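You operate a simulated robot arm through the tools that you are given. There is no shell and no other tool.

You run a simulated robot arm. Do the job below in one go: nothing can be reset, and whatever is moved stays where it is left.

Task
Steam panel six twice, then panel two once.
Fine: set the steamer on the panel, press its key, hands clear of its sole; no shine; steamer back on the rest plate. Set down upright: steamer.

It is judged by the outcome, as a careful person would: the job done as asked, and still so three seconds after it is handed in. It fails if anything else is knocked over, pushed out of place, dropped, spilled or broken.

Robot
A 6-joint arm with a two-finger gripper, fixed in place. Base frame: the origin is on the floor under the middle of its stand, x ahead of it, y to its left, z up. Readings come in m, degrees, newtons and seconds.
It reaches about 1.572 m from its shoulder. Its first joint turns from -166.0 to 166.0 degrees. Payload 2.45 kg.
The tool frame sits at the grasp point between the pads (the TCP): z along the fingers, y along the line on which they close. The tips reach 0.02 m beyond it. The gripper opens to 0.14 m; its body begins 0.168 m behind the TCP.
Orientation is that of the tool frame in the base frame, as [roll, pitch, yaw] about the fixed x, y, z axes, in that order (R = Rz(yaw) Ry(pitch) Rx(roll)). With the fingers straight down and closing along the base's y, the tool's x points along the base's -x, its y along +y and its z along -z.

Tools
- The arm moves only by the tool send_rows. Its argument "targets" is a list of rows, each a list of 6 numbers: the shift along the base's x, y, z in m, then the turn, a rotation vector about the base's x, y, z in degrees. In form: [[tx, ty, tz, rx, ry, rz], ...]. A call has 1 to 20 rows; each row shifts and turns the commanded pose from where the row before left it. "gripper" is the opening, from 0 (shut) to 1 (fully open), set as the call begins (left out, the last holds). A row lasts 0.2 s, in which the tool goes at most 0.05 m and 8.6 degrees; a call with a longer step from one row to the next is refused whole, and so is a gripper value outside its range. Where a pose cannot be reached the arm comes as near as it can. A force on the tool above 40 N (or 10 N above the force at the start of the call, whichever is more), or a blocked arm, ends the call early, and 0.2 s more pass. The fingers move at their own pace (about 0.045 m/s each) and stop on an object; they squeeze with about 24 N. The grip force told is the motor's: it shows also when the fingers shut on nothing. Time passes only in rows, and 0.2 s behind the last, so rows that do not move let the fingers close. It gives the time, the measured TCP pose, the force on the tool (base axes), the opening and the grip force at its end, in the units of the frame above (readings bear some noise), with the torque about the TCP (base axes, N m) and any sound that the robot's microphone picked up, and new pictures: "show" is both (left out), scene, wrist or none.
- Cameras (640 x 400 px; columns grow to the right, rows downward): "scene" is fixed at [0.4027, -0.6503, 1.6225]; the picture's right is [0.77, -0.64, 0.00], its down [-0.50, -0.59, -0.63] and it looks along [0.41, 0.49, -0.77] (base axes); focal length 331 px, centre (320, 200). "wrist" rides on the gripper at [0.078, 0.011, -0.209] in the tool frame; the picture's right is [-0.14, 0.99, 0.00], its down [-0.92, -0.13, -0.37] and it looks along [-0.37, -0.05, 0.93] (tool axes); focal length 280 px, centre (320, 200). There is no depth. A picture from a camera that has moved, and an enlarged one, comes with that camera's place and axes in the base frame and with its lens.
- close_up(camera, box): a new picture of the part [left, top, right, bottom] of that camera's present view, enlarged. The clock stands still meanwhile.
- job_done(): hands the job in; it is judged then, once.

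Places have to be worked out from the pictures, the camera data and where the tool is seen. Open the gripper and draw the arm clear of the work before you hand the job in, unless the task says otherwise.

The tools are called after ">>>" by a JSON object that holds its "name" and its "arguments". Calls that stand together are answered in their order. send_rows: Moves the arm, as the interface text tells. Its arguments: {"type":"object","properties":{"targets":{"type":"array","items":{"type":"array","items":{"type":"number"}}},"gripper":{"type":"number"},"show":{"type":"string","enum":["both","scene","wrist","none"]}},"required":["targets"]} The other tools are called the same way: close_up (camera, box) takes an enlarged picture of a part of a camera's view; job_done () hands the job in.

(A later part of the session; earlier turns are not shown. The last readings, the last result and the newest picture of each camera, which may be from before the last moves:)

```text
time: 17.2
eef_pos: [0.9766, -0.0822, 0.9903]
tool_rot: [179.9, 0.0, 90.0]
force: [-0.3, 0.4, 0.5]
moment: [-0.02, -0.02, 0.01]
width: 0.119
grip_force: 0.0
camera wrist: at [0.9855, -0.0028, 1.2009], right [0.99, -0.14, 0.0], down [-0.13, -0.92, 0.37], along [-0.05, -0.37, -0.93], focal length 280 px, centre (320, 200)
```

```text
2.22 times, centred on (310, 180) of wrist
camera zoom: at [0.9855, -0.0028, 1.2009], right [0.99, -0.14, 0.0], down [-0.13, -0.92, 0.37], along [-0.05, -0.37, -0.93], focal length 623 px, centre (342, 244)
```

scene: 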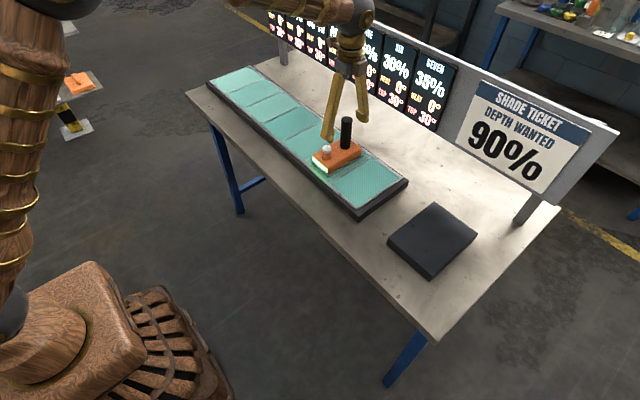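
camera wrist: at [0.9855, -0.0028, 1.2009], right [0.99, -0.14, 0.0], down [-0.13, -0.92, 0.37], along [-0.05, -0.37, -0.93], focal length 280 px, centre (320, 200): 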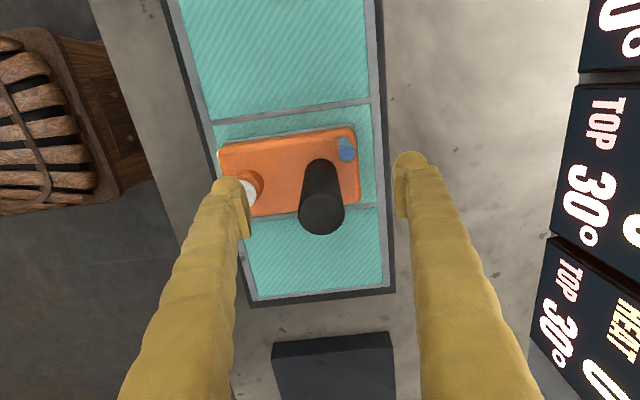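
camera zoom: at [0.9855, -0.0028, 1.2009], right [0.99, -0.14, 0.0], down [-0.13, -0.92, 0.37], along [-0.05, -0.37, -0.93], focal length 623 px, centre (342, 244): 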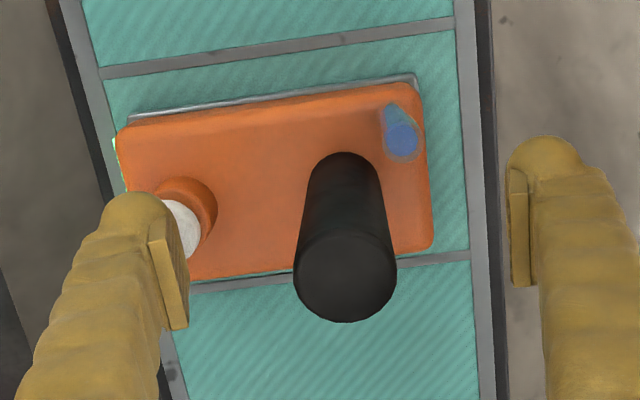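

The steamer stands steady on panel six with heat still 0°, and the left finger tip is over the key. I'll lower until the tip is just above the key.

>>> {"name": "send_rows", "arguments": {"targets": [[0, 0, -0.01, 0, 0, 0], [0, 0, -0.003, 0, 0, 0]]}}

>>> {"name": "close_up", "arguments": {"camera": "scene", "box": [310, 120, 370, 180]}}

>>> {"name": "close_up", "arguments": {"camera": "wrist", "box": [180, 90, 440, 270]}}

```text
time: 17.8
eef_pos: [0.9756, -0.0808, 0.9779]
tool_rot: [180.0, 0.0, 90.1]
force: [0.7, -1.0, -0.9]
moment: [0.02, 0.01, -0.01]
width: 0.1189
grip_force: 0.1
camera wrist: at [0.9855, -0.0024, 1.1882], right [0.99, -0.14, 0.0], down [-0.13, -0.92, 0.37], along [-0.05, -0.37, -0.93], focal length 280 px, centre (320, 200)
```

scene: 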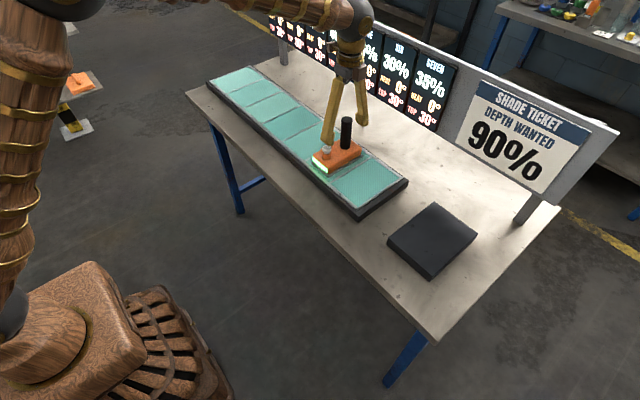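
wrist: 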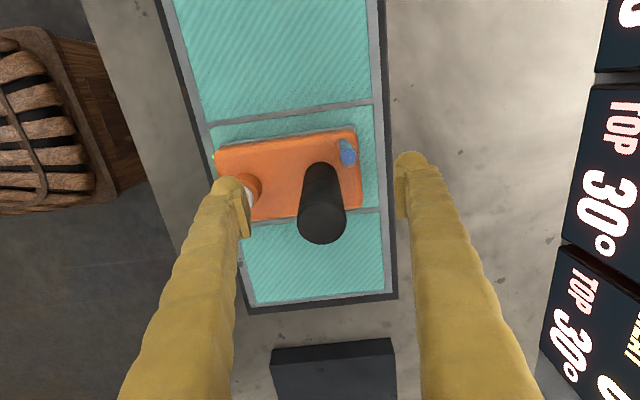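

```text
6.67 times, centred on (340, 150) of scene
camera zoom: at [0.4027, -0.6503, 1.6225], right [0.77, -0.64, 0.0], down [-0.5, -0.59, -0.63], along [0.41, 0.49, -0.77], focal length 2205 px, centre (187, 533)
```

zoom: 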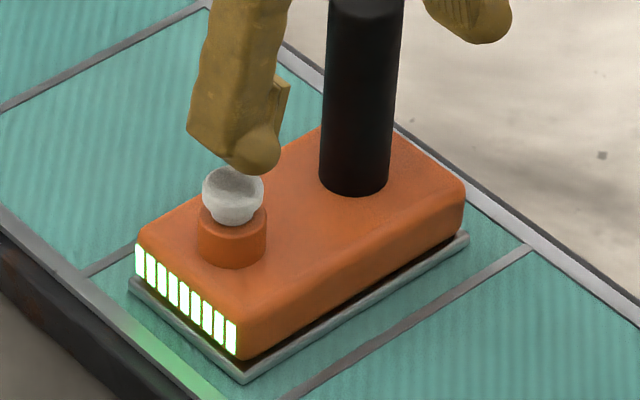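

```text
2.22 times, centred on (310, 180) of wrist
camera zoom: at [0.9855, -0.0024, 1.1882], right [0.99, -0.14, 0.0], down [-0.13, -0.92, 0.37], along [-0.05, -0.37, -0.93], focal length 623 px, centre (342, 244)
```

zoom: 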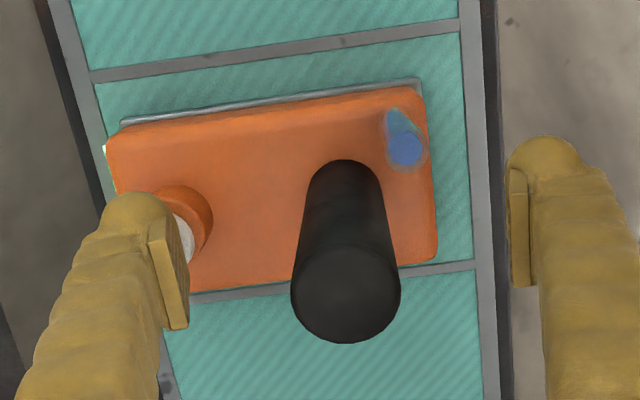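

The lowest nub of the finger tip is about 8 mm to +x of the key's centre. I'll rise slightly, shift 7 mm to -x and come back down just above the key.

>>> {"name": "send_rows", "arguments": {"targets": [[0, 0, 0.004, 0, 0, 0], [-0.007, 0.001, 0, 0, 0, 0], [0, 0, -0.002, 0, 0, 0]]}}

>>> {"name": "close_up", "arguments": {"camera": "scene", "box": [310, 120, 370, 180]}}

>>> {"name": "close_up", "arguments": {"camera": "wrist", "box": [180, 90, 440, 270]}}

>>> {"name": "close_up", "arguments": {"camera": "scene", "box": [360, 30, 460, 140]}}

```text
time: 18.6
eef_pos: [0.9685, -0.0807, 0.9801]
tool_rot: [-180.0, 0.0, 90.0]
force: [-0.9, -0.6, -1.1]
moment: [-0.02, 0.0, 0.04]
width: 0.119
grip_force: 0.1
camera wrist: at [0.9786, -0.0015, 1.1901], right [0.99, -0.14, 0.0], down [-0.13, -0.92, 0.37], along [-0.05, -0.37, -0.93], focal length 280 px, centre (320, 200)
```

scene: 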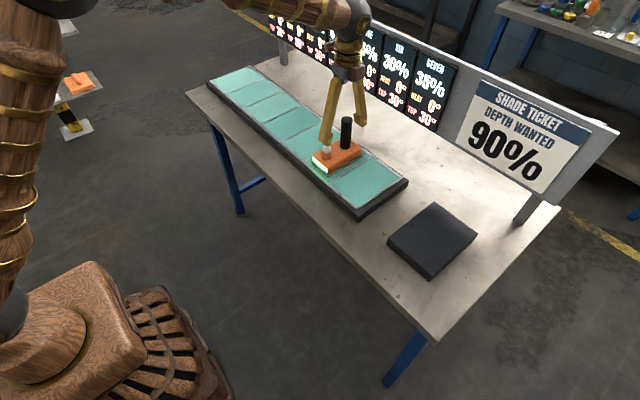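
wrist: 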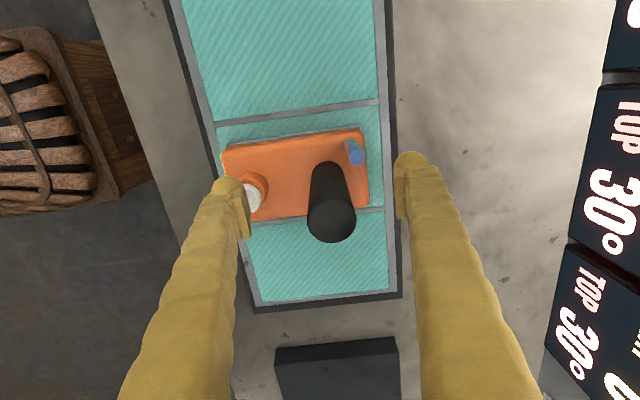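

```text
6.67 times, centred on (340, 150) of scene
camera zoom: at [0.4027, -0.6503, 1.6225], right [0.77, -0.64, 0.0], down [-0.5, -0.59, -0.63], along [0.41, 0.49, -0.77], focal length 2205 px, centre (187, 533)
```

zoom: 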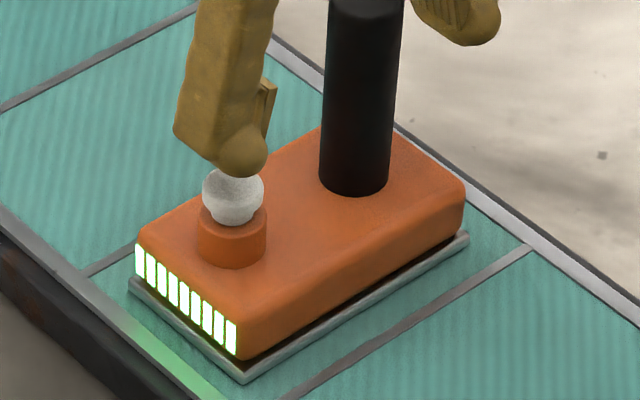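

```text
2.22 times, centred on (310, 180) of wrist
camera zoom: at [0.9786, -0.0015, 1.1901], right [0.99, -0.14, 0.0], down [-0.13, -0.92, 0.37], along [-0.05, -0.37, -0.93], focal length 623 px, centre (342, 244)
```

zoom: 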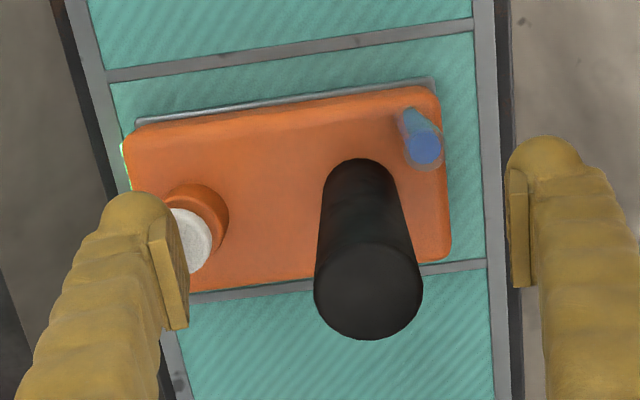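

```text
3.64 times, centred on (410, 85) of scene
camera zoom: at [0.4027, -0.6503, 1.6225], right [0.77, -0.64, 0.0], down [-0.5, -0.59, -0.63], along [0.41, 0.49, -0.77], focal length 1203 px, centre (-7, 618)
```

zoom: 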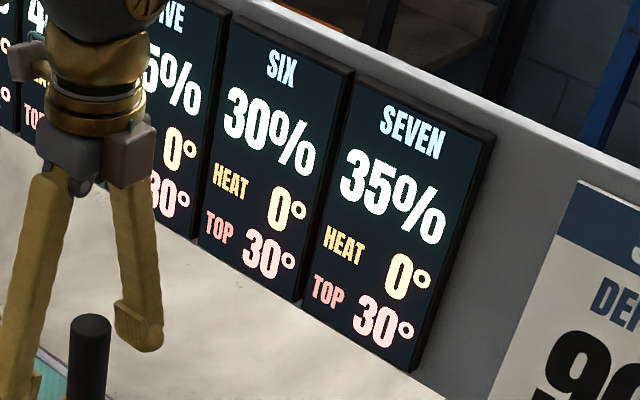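

The tip is now centred over the key with a few millimetres of gap, and SIX still reads 30%, 0°. I'll do one short press down and straight back up.

>>> {"name": "send_rows", "arguments": {"targets": [[0, 0, -0.005, 0, 0, 0], [0, 0, -0.004, 0, 0, 0], [0, 0, 0.009, 0, 0, 0]]}}

>>> {"name": "close_up", "arguments": {"camera": "scene", "box": [360, 30, 460, 140]}}

>>> {"name": "close_up", "arguments": {"camera": "scene", "box": [310, 120, 370, 180]}}

```text
time: 19.4
eef_pos: [0.9688, -0.081, 0.9794]
tool_rot: [-179.9, 0.0, 90.0]
force: [0.3, 0.2, 0.1]
moment: [-0.02, -0.02, 0.02]
width: 0.119
grip_force: 0.0
camera wrist: at [0.9784, -0.0014, 1.1895], right [0.99, -0.14, 0.0], down [-0.13, -0.92, 0.37], along [-0.05, -0.37, -0.93], focal length 280 px, centre (320, 200)
```

scene: 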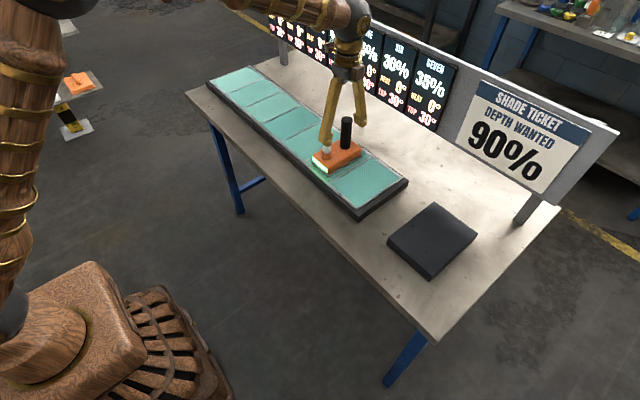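
wrist: 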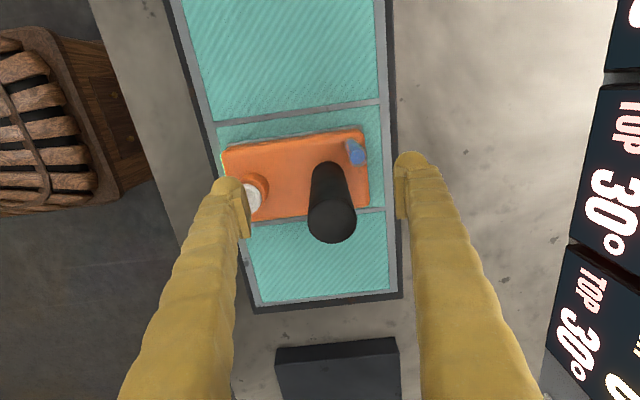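

```text
3.64 times, centred on (410, 85) of scene
camera zoom: at [0.4027, -0.6503, 1.6225], right [0.77, -0.64, 0.0], down [-0.5, -0.59, -0.63], along [0.41, 0.49, -0.77], focal length 1203 px, centre (-7, 618)
```

zoom: 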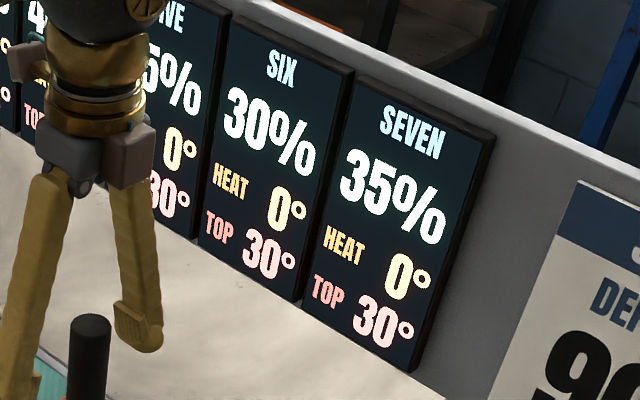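

```text
6.67 times, centred on (340, 150) of scene
camera zoom: at [0.4027, -0.6503, 1.6225], right [0.77, -0.64, 0.0], down [-0.5, -0.59, -0.63], along [0.41, 0.49, -0.77], focal length 2205 px, centre (187, 533)
```

zoom: 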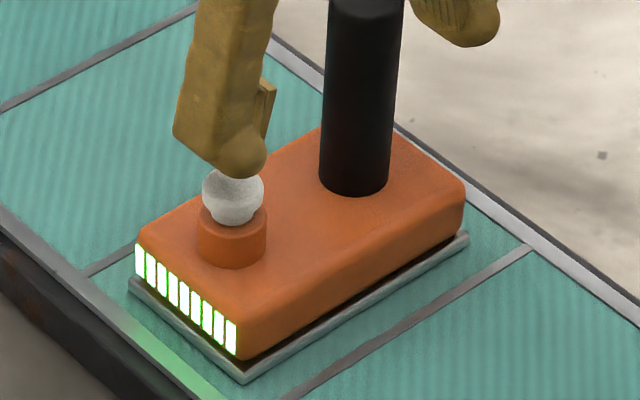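

There was no sound and no change, so the key wasn't reached or not far enough. I'll go to the same depth again and read the force there.

>>> {"name": "send_rows", "arguments": {"targets": [[0, 0, -0.006, 0, 0, 0], [0, 0, -0.003, 0, 0, 0]]}}

>>> {"name": "close_up", "arguments": {"camera": "scene", "box": [310, 120, 370, 180]}}

```text
time: 20.0
eef_pos: [0.9694, -0.0806, 0.9708]
tool_rot: [180.0, 0.0, 90.0]
force: [-0.2, -0.4, 0.3]
moment: [-0.01, 0.04, -0.01]
width: 0.1189
grip_force: 0.0
camera wrist: at [0.9786, -0.0015, 1.1812], right [0.99, -0.14, 0.0], down [-0.13, -0.92, 0.37], along [-0.05, -0.37, -0.93], focal length 280 px, centre (320, 200)
```

scene: 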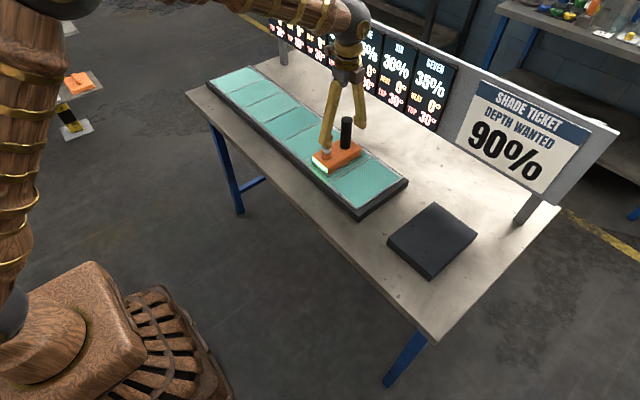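
wrist: 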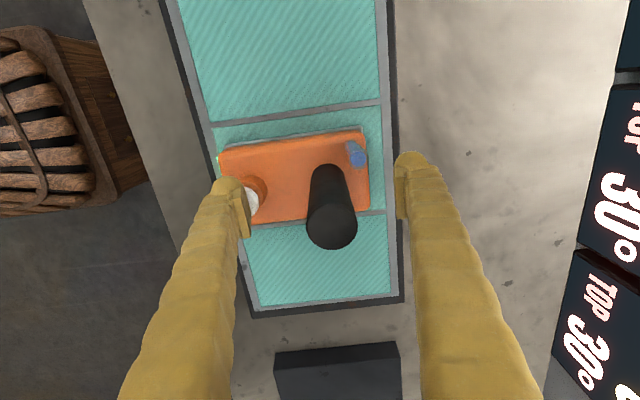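

```text
6.67 times, centred on (340, 150) of scene
camera zoom: at [0.4027, -0.6503, 1.6225], right [0.77, -0.64, 0.0], down [-0.5, -0.59, -0.63], along [0.41, 0.49, -0.77], focal length 2205 px, centre (187, 533)
```

zoom: 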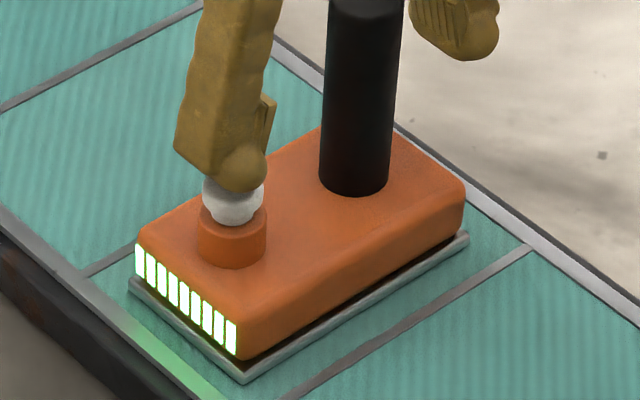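

There's still no contact force at z 0.971. I'll step 2 mm at a time to find the key.

>>> {"name": "send_rows", "arguments": {"targets": [[0, 0, -0.002, 0, 0, 0]], "show": "scene"}}

>>> {"name": "send_rows", "arguments": {"targets": [[0, 0, -0.002, 0, 0, 0]], "show": "scene"}}

>>> {"name": "close_up", "arguments": {"camera": "scene", "box": [310, 120, 370, 180]}}

```text
time: 20.4
eef_pos: [0.9687, -0.0789, 0.97]
tool_rot: [-180.0, 0.0, 90.0]
force: [-0.4, -0.4, 1.0]
moment: [0.0, -0.01, 0.02]
width: 0.1189
grip_force: 0.0
```

scene: 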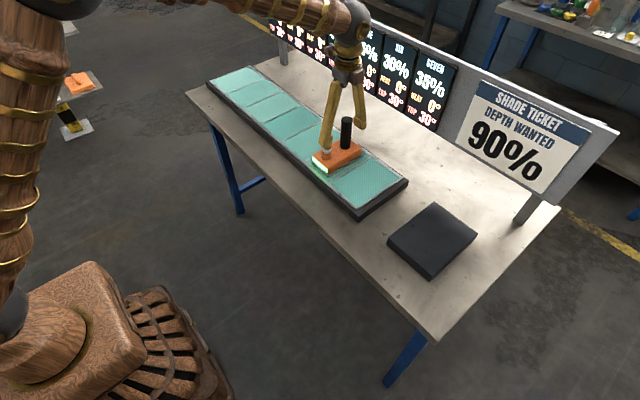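

```text
time: 20.8
eef_pos: [0.9688, -0.0807, 0.9672]
tool_rot: [180.0, -0.1, 89.9]
force: [1.5, 0.7, 1.7]
moment: [0.01, 0.08, 0.05]
width: 0.1187
grip_force: 0.0
```

scene: 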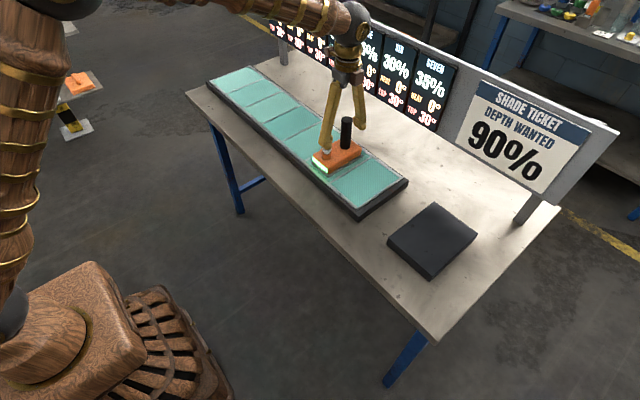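

```text
6.67 times, centred on (340, 150) of scene
camera zoom: at [0.4027, -0.6503, 1.6225], right [0.77, -0.64, 0.0], down [-0.5, -0.59, -0.63], along [0.41, 0.49, -0.77], focal length 2205 px, centre (187, 533)
```

zoom: 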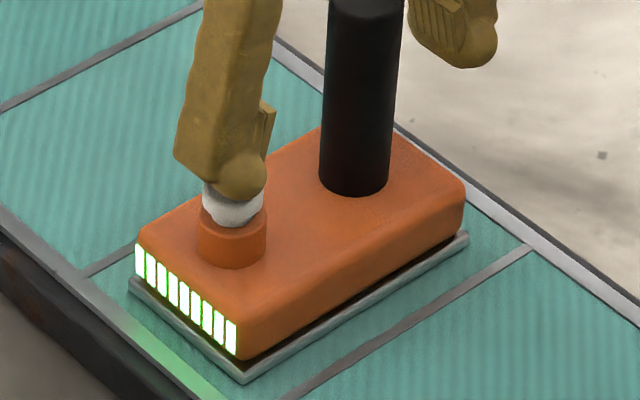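

The key is touched at z of about 0.968 (1.7 N, small moment). I'll press 4 mm further and release at once.

>>> {"name": "send_rows", "arguments": {"targets": [[0, 0, -0.004, 0, 0, 0], [0, 0, 0.01, 0, 0, 0]]}}

>>> {"name": "close_up", "arguments": {"camera": "scene", "box": [360, 30, 460, 140]}}

>>> {"name": "close_up", "arguments": {"camera": "scene", "box": [310, 120, 370, 180]}}

```text
time: 21.4
eef_pos: [0.9685, -0.0791, 0.9727]
tool_rot: [180.0, -0.1, 90.0]
force: [0.2, -0.1, -0.6]
moment: [-0.01, 0.0, 0.0]
width: 0.1188
grip_force: 0.0
heard: click
camera wrist: at [0.9786, -0.0016, 1.1827], right [0.99, -0.14, 0.0], down [-0.13, -0.92, 0.37], along [-0.05, -0.37, -0.93], focal length 280 px, centre (320, 200)
```

scene: 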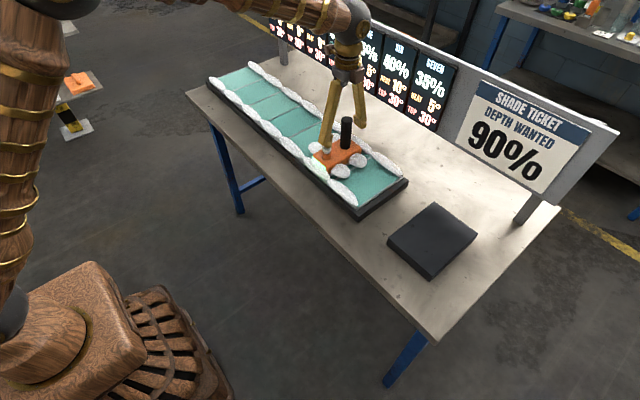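
wrist: 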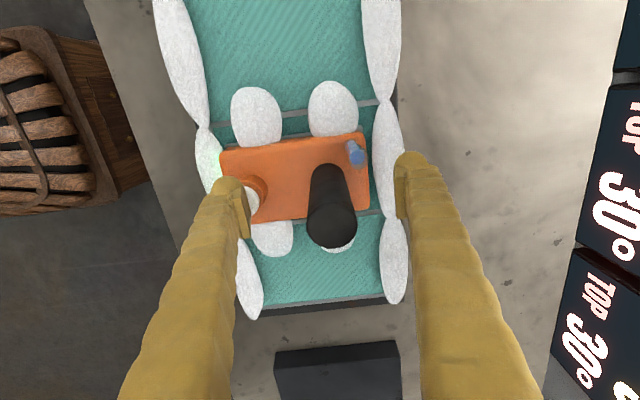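

```text
3.64 times, centred on (410, 85) of scene
camera zoom: at [0.4027, -0.6503, 1.6225], right [0.77, -0.64, 0.0], down [-0.5, -0.59, -0.63], along [0.41, 0.49, -0.77], focal length 1203 px, centre (-7, 618)
```

zoom: 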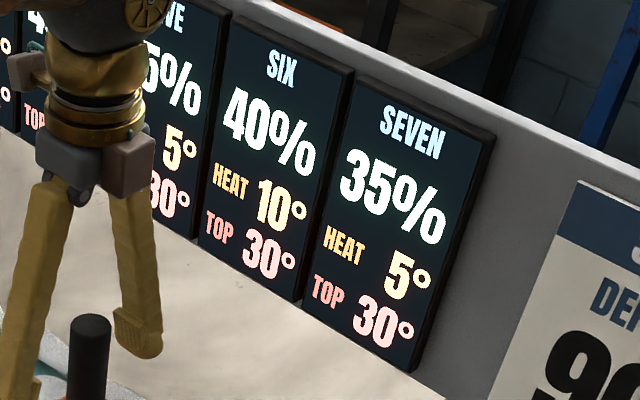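

```text
6.67 times, centred on (340, 150) of scene
camera zoom: at [0.4027, -0.6503, 1.6225], right [0.77, -0.64, 0.0], down [-0.5, -0.59, -0.63], along [0.41, 0.49, -0.77], focal length 2205 px, centre (187, 533)
```

zoom: 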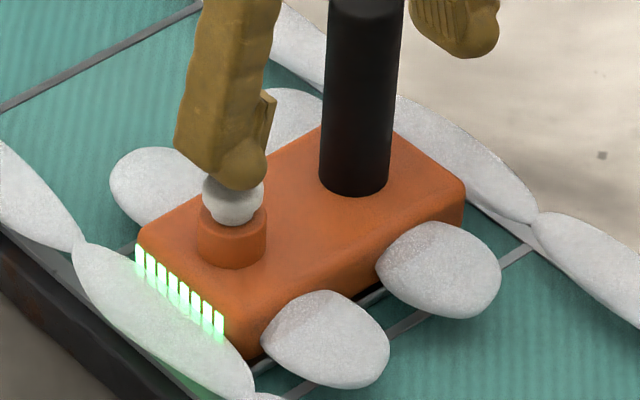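

I heard a click, and a steam puff came out. SIX now reads 40% at 10°, with its neighbours at 5°. Before the second press I'll wait a second to see how the puff and readings evolve.

>>> {"name": "send_rows", "arguments": {"targets": [[0, 0, 0, 0, 0, 0], [0, 0, 0, 0, 0, 0], [0, 0, 0, 0, 0, 0], [0, 0, 0, 0, 0, 0]]}}

>>> {"name": "close_up", "arguments": {"camera": "scene", "box": [260, 0, 460, 140]}}

>>> {"name": "close_up", "arguments": {"camera": "scene", "box": [310, 120, 370, 180]}}

```text
time: 22.4
eef_pos: [0.9688, -0.0811, 0.9726]
tool_rot: [180.0, -0.1, 90.0]
force: [-0.5, -0.2, -0.4]
moment: [0.02, 0.0, -0.01]
width: 0.119
grip_force: 0.1
camera wrist: at [0.9785, -0.0016, 1.183], right [0.99, -0.14, 0.0], down [-0.13, -0.92, 0.37], along [-0.05, -0.37, -0.93], focal length 280 px, centre (320, 200)
```

scene: 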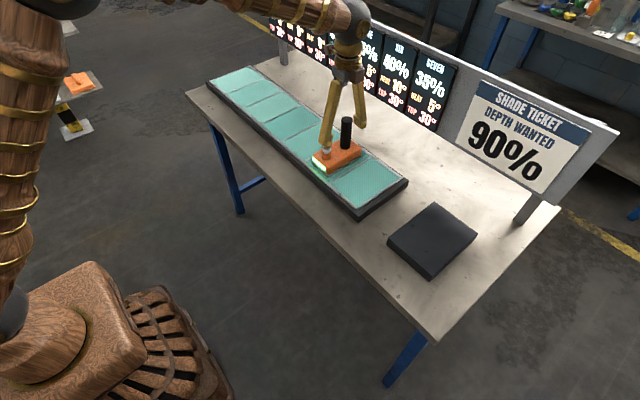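
wrist: 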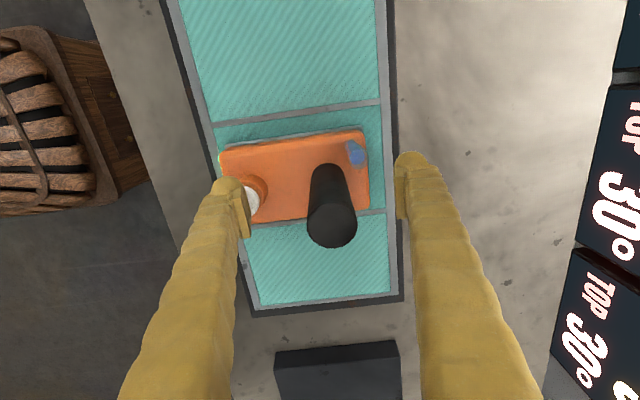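

```text
2.86 times, centred on (360, 70) of scene
camera zoom: at [0.4027, -0.6503, 1.6225], right [0.77, -0.64, 0.0], down [-0.5, -0.59, -0.63], along [0.41, 0.49, -0.77], focal length 945 px, centre (206, 571)
```

zoom: 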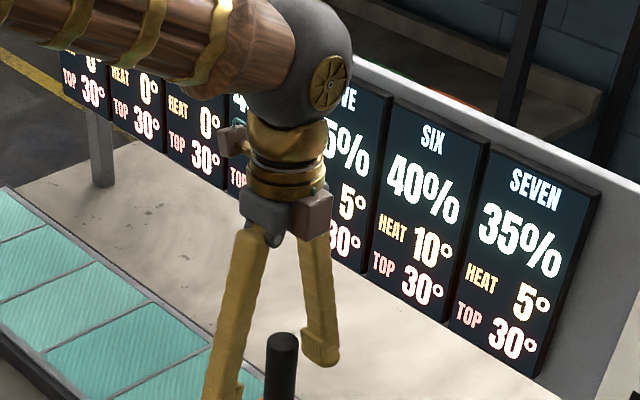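

```text
6.67 times, centred on (340, 150) of scene
camera zoom: at [0.4027, -0.6503, 1.6225], right [0.77, -0.64, 0.0], down [-0.5, -0.59, -0.63], along [0.41, 0.49, -0.77], focal length 2205 px, centre (187, 533)
```

zoom: 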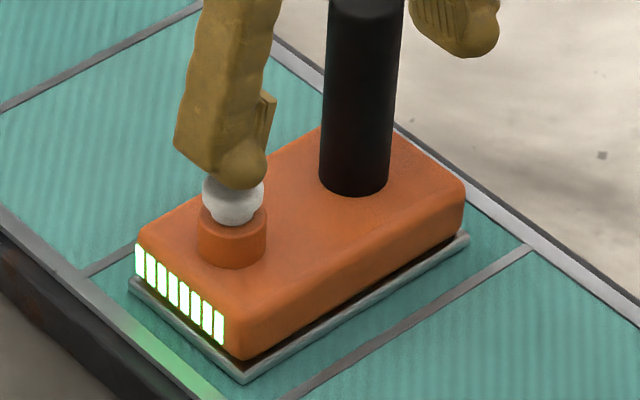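

The puff has cleared with one of nine bars used, and SIX holds at 40%, 10°. A second puff should bring it to about 20°, safely under 30°. I'll press once more the same way.

>>> {"name": "send_rows", "arguments": {"targets": [[0, 0, -0.006, 0, 0, 0], [0, 0, -0.004, 0, 0, 0], [0, 0, 0.01, 0, 0, 0]]}}

>>> {"name": "close_up", "arguments": {"camera": "scene", "box": [260, 0, 460, 140]}}

>>> {"name": "close_up", "arguments": {"camera": "scene", "box": [310, 120, 370, 180]}}

```text
time: 23.2
eef_pos: [0.9688, -0.0803, 0.9725]
tool_rot: [180.0, 0.0, 89.9]
force: [0.3, 0.2, 1.0]
moment: [0.0, -0.01, -0.01]
width: 0.1192
grip_force: 0.0
heard: click
camera wrist: at [0.9785, -0.0017, 1.1827], right [0.99, -0.14, 0.0], down [-0.13, -0.92, 0.37], along [-0.05, -0.37, -0.93], focal length 280 px, centre (320, 200)
```

scene: 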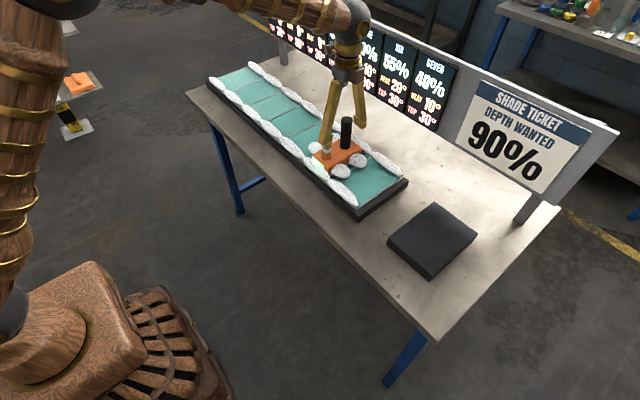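
wrist: 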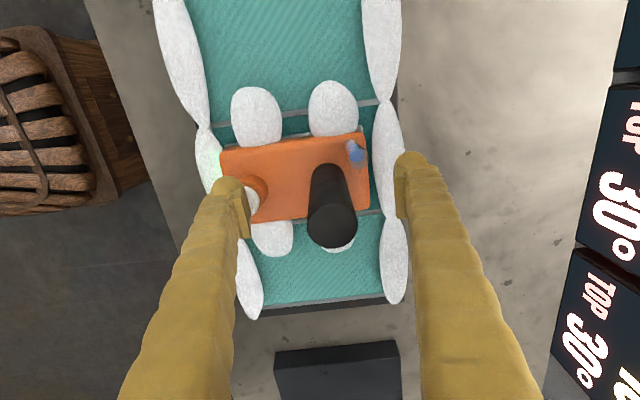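

```text
2.86 times, centred on (360, 70) of scene
camera zoom: at [0.4027, -0.6503, 1.6225], right [0.77, -0.64, 0.0], down [-0.5, -0.59, -0.63], along [0.41, 0.49, -0.77], focal length 945 px, centre (206, 571)
```

zoom: 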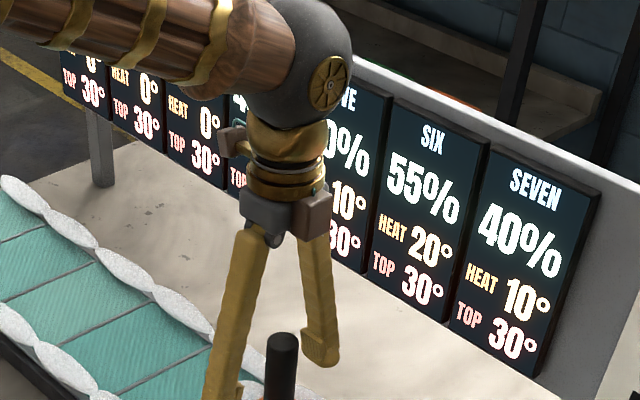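

```text
6.67 times, centred on (340, 150) of scene
camera zoom: at [0.4027, -0.6503, 1.6225], right [0.77, -0.64, 0.0], down [-0.5, -0.59, -0.63], along [0.41, 0.49, -0.77], focal length 2205 px, centre (187, 533)
```

zoom: 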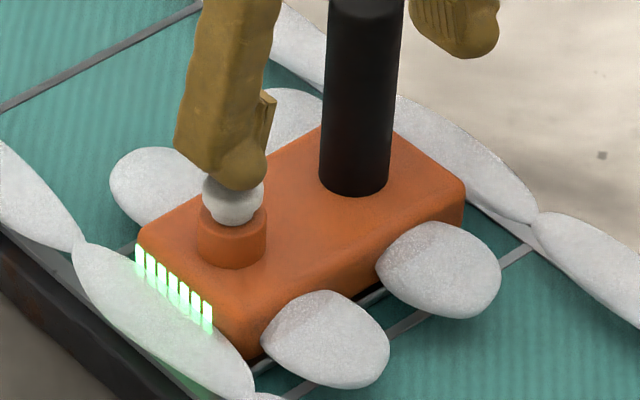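

That was the second click: SIX reads 55% at 20°, under its 30° top, with seven bars left. Panel six has had its two puffs. I'll raise the fingers back to grip height, recentre on the handle and close.

>>> {"name": "send_rows", "arguments": {"targets": [[0, 0, 0.018, 0, 0, 0], [0.007, -0.001, 0, 0, 0, 0], [0, 0, 0, 0, 0, 0]]}}

>>> {"name": "close_up", "arguments": {"camera": "wrist", "box": [180, 90, 440, 270]}}

>>> {"name": "close_up", "arguments": {"camera": "scene", "box": [260, 0, 460, 140]}}

```text
time: 24.0
eef_pos: [0.9752, -0.0816, 0.991]
tool_rot: [-180.0, -0.1, 90.0]
force: [-0.3, 0.3, -0.1]
moment: [0.01, 0.0, 0.0]
width: 0.1187
grip_force: 0.1
camera wrist: at [0.9853, -0.0028, 1.2011], right [0.99, -0.14, 0.0], down [-0.13, -0.92, 0.37], along [-0.05, -0.37, -0.93], focal length 280 px, centre (320, 200)
```

scene: 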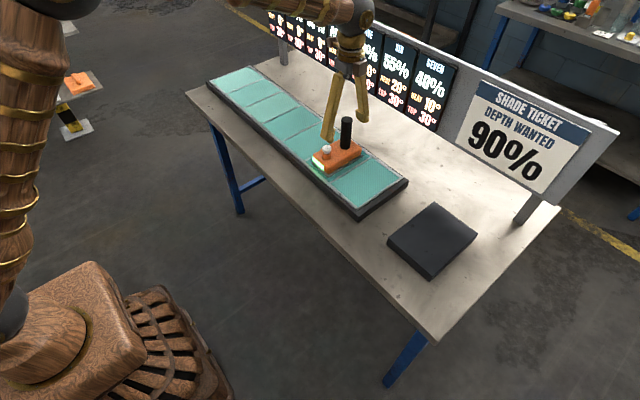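
wrist: 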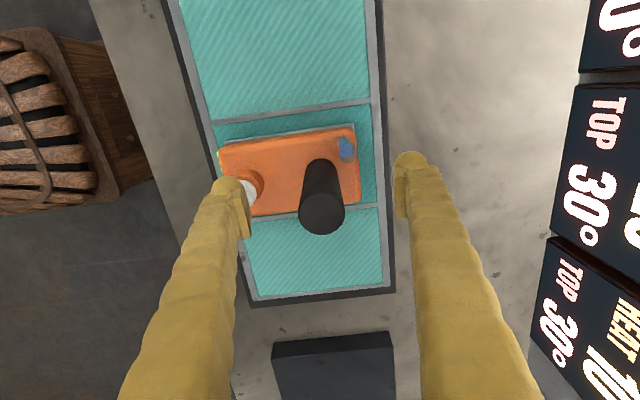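

```text
2.22 times, centred on (310, 180) of wrist
camera zoom: at [0.9853, -0.0028, 1.2011], right [0.99, -0.14, 0.0], down [-0.13, -0.92, 0.37], along [-0.05, -0.37, -0.93], focal length 623 px, centre (342, 244)
```

zoom: 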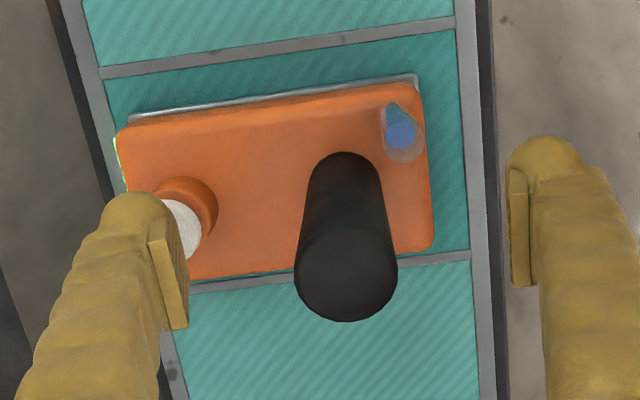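

```text
2.86 times, centred on (360, 70) of scene
camera zoom: at [0.4027, -0.6503, 1.6225], right [0.77, -0.64, 0.0], down [-0.5, -0.59, -0.63], along [0.41, 0.49, -0.77], focal length 945 px, centre (206, 571)
```

zoom: 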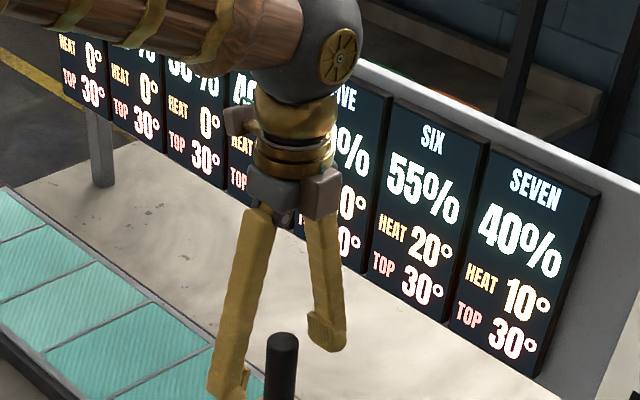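

The pose matches the earlier one and the handle is centred. I'll close on the handle.

>>> {"name": "send_rows", "arguments": {"targets": [[0, 0, 0, 0, 0, 0], [0, 0, 0, 0, 0, 0], [0, 0, 0, 0, 0, 0], [0, 0, 0, 0, 0, 0], [0, 0, 0, 0, 0, 0], [0, 0, 0, 0, 0, 0], [0, 0, 0, 0, 0, 0]], "gripper": 0.0, "show": "wrist"}}

```text
time: 25.6
eef_pos: [0.9756, -0.0807, 0.9904]
tool_rot: [180.0, 0.0, 90.0]
force: [6.2, 0.5, 0.3]
moment: [-0.01, -0.07, 0.03]
width: 0.0325
grip_force: 23.8
camera wrist: at [0.9853, -0.0028, 1.201], right [0.99, -0.14, 0.0], down [-0.13, -0.92, 0.37], along [-0.05, -0.37, -0.93], focal length 280 px, centre (320, 200)
```

wrist: 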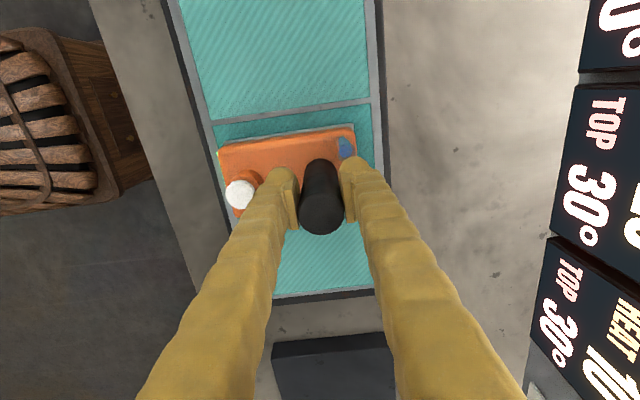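

Gripped again. I'll lift clear and carry it along +y to hover over panel two, about 0.5 m away.

>>> {"name": "send_rows", "arguments": {"targets": [[0, 0, 0.01, 0, 0, 0], [0, 0, 0.03, 0, 0, 0], [0, 0, 0.04, 0, 0, 0], [0, 0.03, 0.03, 0, 0, 0], [0, 0.04, 0.01, 0, 0, 0], [0, 0.04, 0, 0, 0, 0], [0, 0.04, 0, 0, 0, 0], [0, 0.04, 0, 0, 0, 0], [0, 0.04, 0, 0, 0, 0], [0, 0.04, 0, 0, 0, 0], [0, 0.04, 0, 0, 0, 0], [0, 0.04, 0, 0, 0, 0], [0, 0.04, 0, 0, 0, 0], [0, 0.04, 0, 0, 0, 0], [0, 0.04, 0, 0, 0, 0], [0, 0.03, 0, 0, 0, 0], [0, 0, 0, 0, 0, 0]]}}

>>> {"name": "close_up", "arguments": {"camera": "scene", "box": [180, 0, 460, 180]}}

>>> {"name": "close_up", "arguments": {"camera": "wrist", "box": [160, 0, 480, 220]}}

```text
time: 29.2
eef_pos: [0.9743, 0.4201, 1.1111]
tool_rot: [-180.0, 0.0, 90.0]
force: [-0.4, 0.6, -12.2]
moment: [0.06, -0.31, 0.01]
width: 0.0326
grip_force: 23.7
camera wrist: at [0.9842, 0.4981, 1.3198], right [0.99, -0.14, 0.0], down [-0.13, -0.92, 0.37], along [-0.05, -0.37, -0.93], focal length 280 px, centre (320, 200)
```

scene: 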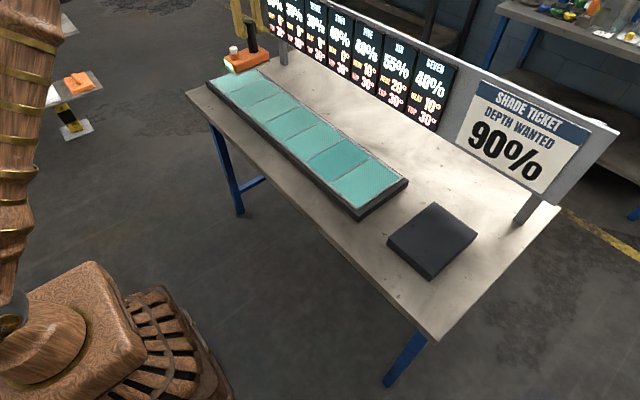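
wrist: 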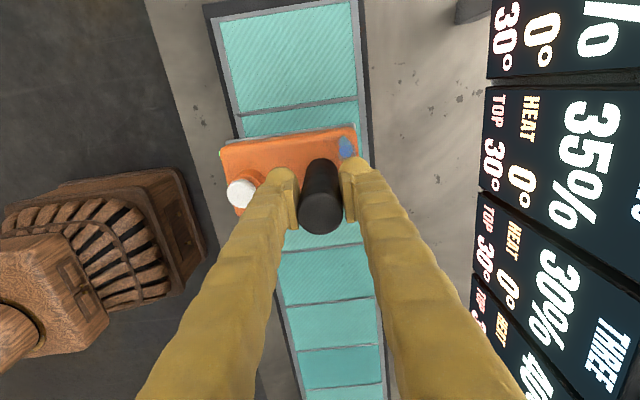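

```text
2.22 times, centred on (320, 90) of scene
camera zoom: at [0.4027, -0.6503, 1.6225], right [0.77, -0.64, 0.0], down [-0.5, -0.59, -0.63], along [0.41, 0.49, -0.77], focal length 735 px, centre (320, 444)
```

zoom: 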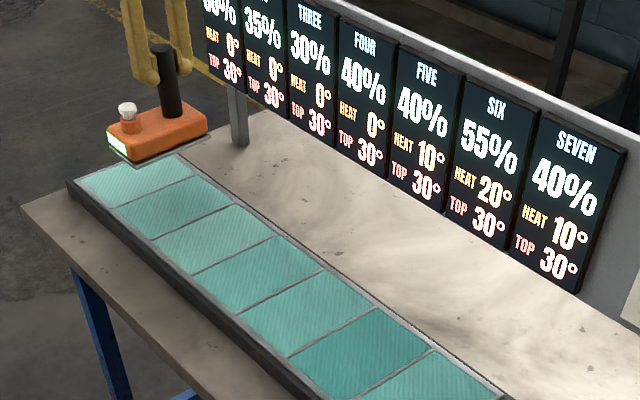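

```text
1.82 times, centred on (320, 110) of wrist
camera zoom: at [0.9842, 0.4981, 1.3198], right [0.99, -0.14, 0.0], down [-0.13, -0.92, 0.37], along [-0.05, -0.37, -0.93], focal length 510 px, centre (320, 364)
```

zoom: 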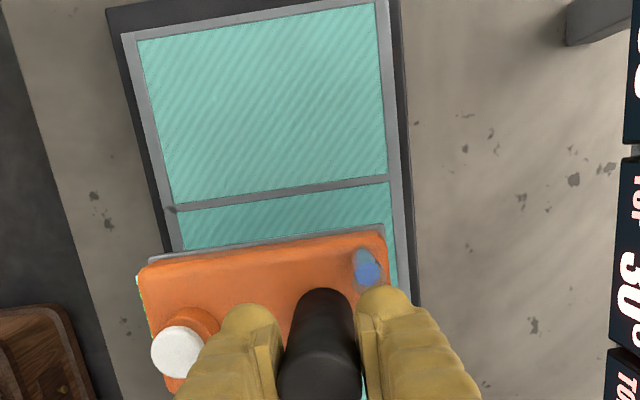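

Display TWO reads 35%, 0°. The wrist view shows only panel one beyond the steamer, so it is over panel two, with the divider offset matching what worked on six. I'll lower most of the way.

>>> {"name": "send_rows", "arguments": {"targets": [[0.001, -0.001, -0.03, 0, 0, 0], [0, 0, -0.035, 0, 0, 0], [0, 0, -0.03, 0, 0, 0], [0, 0, -0.01, 0, 0, 0], [0, 0, 0, 0, 0, 0]]}}

>>> {"name": "close_up", "arguments": {"camera": "scene", "box": [200, 30, 300, 110]}}

>>> {"name": "close_up", "arguments": {"camera": "wrist", "box": [180, 60, 420, 280]}}

```text
time: 30.4
eef_pos: [0.9759, 0.4188, 1.0052]
tool_rot: [180.0, 0.0, 89.9]
force: [0.7, 0.3, -12.5]
moment: [0.06, -0.28, 0.0]
width: 0.0328
grip_force: 24.2
camera wrist: at [0.986, 0.497, 1.2149], right [0.99, -0.14, 0.0], down [-0.13, -0.92, 0.37], along [-0.05, -0.37, -0.93], focal length 280 px, centre (320, 200)
```

scene: 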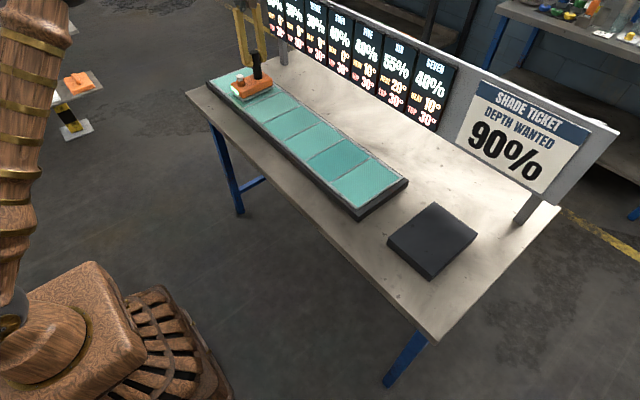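
wrist: 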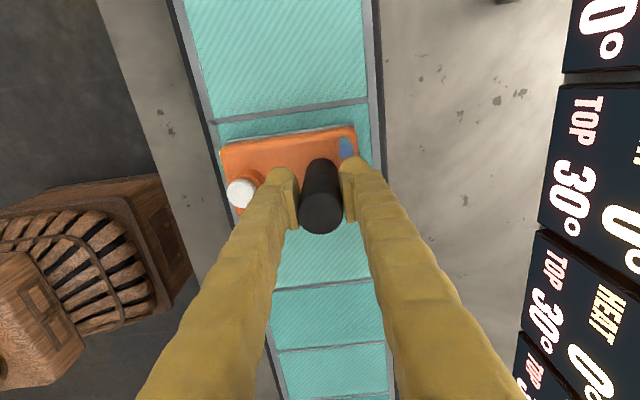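

```text
5.00 times, centred on (250, 70) of scene
camera zoom: at [0.4027, -0.6503, 1.6225], right [0.77, -0.64, 0.0], down [-0.5, -0.59, -0.63], along [0.41, 0.49, -0.77], focal length 1654 px, centre (670, 850)
```

zoom: 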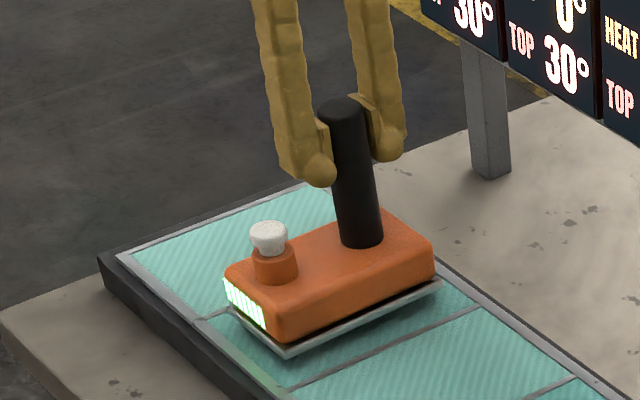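

```text
1.82 times, centred on (300, 170) of wrist
camera zoom: at [0.986, 0.497, 1.2149], right [0.99, -0.14, 0.0], down [-0.13, -0.92, 0.37], along [-0.05, -0.37, -0.93], focal length 510 px, centre (356, 254)
```

zoom: 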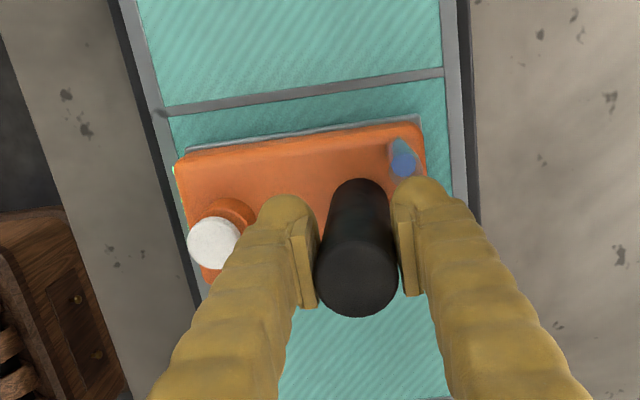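

It's within panel two's borders. I'll lower to the touchdown height found before (about 0.990).

>>> {"name": "send_rows", "arguments": {"targets": [[0, 0, -0.007, 0, 0, 0], [0, 0, -0.004, 0, 0, 0], [0, 0, -0.002, 0, 0, 0], [0, 0, -0.001, 0, 0, 0]]}}

>>> {"name": "close_up", "arguments": {"camera": "scene", "box": [200, 30, 300, 110]}}

```text
time: 31.4
eef_pos: [0.977, 0.4176, 0.9915]
tool_rot: [179.9, 0.0, 89.9]
force: [4.9, 0.9, -2.6]
moment: [0.02, 0.14, -0.01]
width: 0.0326
grip_force: 24.2
camera wrist: at [0.9863, 0.4965, 1.2023], right [0.99, -0.14, 0.0], down [-0.13, -0.92, 0.37], along [-0.05, -0.36, -0.93], focal length 280 px, centre (320, 200)
```

scene: 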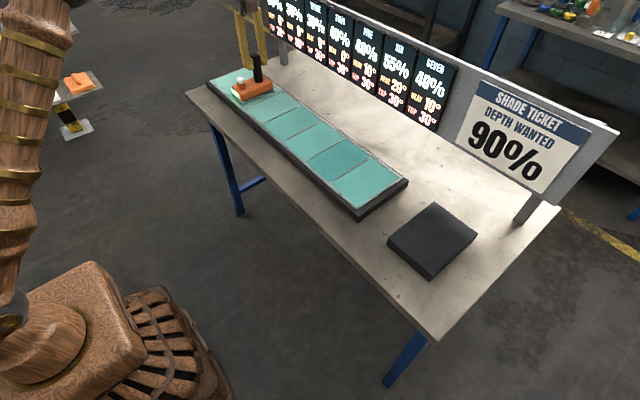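
wrist: 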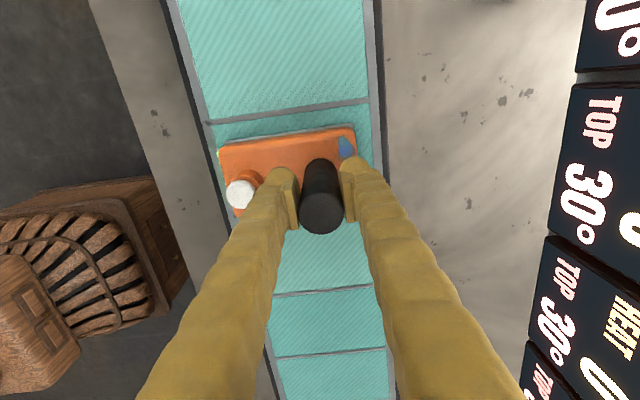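

```text
5.00 times, centred on (250, 70) of scene
camera zoom: at [0.4027, -0.6503, 1.6225], right [0.77, -0.64, 0.0], down [-0.5, -0.59, -0.63], along [0.41, 0.49, -0.77], focal length 1654 px, centre (670, 850)
```

zoom: 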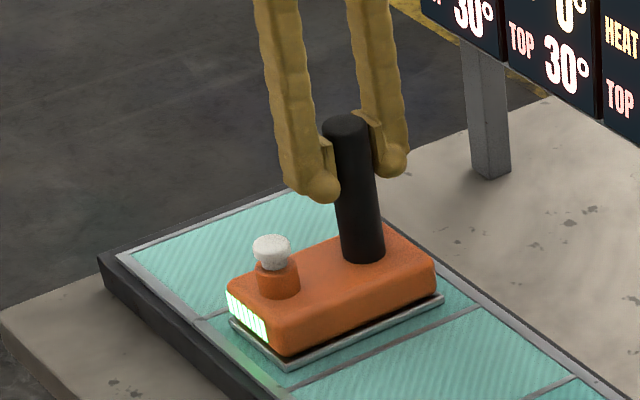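

It's set down on panel two, centred with gaps of about 20 to 25 mm. I'll release to the same wide opening as before.

>>> {"name": "send_rows", "arguments": {"targets": [[0, 0, -0.001, 0, 0, 0], [0, 0, 0, 0, 0, 0], [0, 0, 0, 0, 0, 0], [0, 0, 0, 0, 0, 0], [0, 0, 0, 0, 0, 0]], "gripper": 0.85}}

>>> {"name": "close_up", "arguments": {"camera": "scene", "box": [200, 30, 300, 110]}}

>>> {"name": "close_up", "arguments": {"camera": "wrist", "box": [180, 90, 440, 270]}}

```text
time: 32.6
eef_pos: [0.9767, 0.4169, 0.9913]
tool_rot: [179.9, -0.1, 89.9]
force: [1.0, -0.2, -0.2]
moment: [0.01, 0.03, 0.01]
width: 0.119
grip_force: 0.1
camera wrist: at [0.9863, 0.4965, 1.2008], right [0.99, -0.14, 0.0], down [-0.13, -0.92, 0.37], along [-0.05, -0.37, -0.93], focal length 280 px, centre (320, 200)
```

scene: 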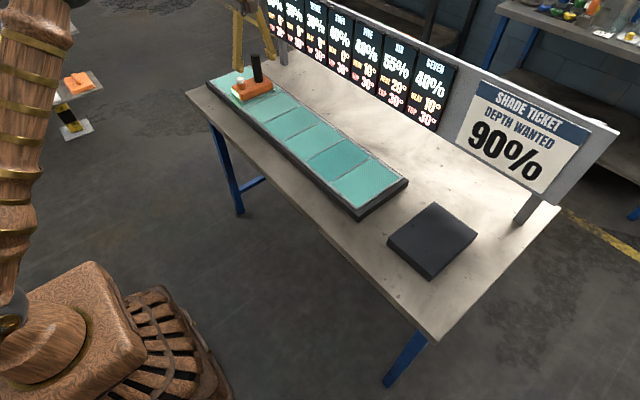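
wrist: 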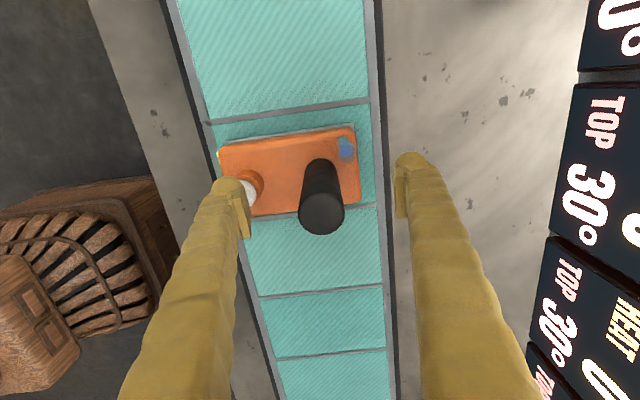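

```text
5.00 times, centred on (250, 70) of scene
camera zoom: at [0.4027, -0.6503, 1.6225], right [0.77, -0.64, 0.0], down [-0.5, -0.59, -0.63], along [0.41, 0.49, -0.77], focal length 1654 px, centre (670, 850)
```

zoom: 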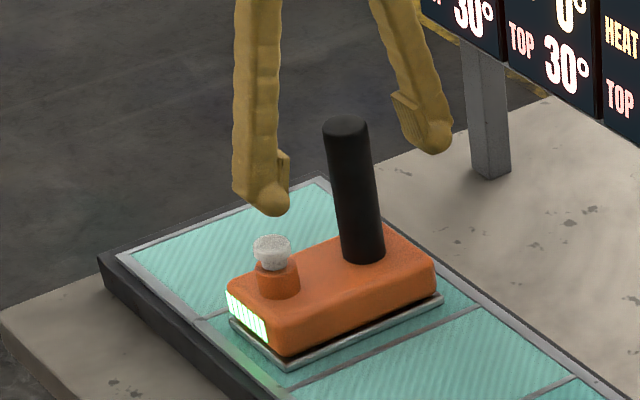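

```text
2.22 times, centred on (310, 180) of wrist
camera zoom: at [0.9863, 0.4965, 1.2008], right [0.99, -0.14, 0.0], down [-0.13, -0.92, 0.37], along [-0.05, -0.37, -0.93], focal length 623 px, centre (342, 244)
```

zoom: 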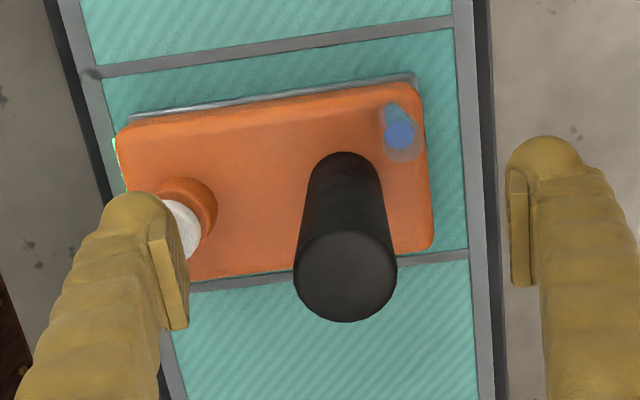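

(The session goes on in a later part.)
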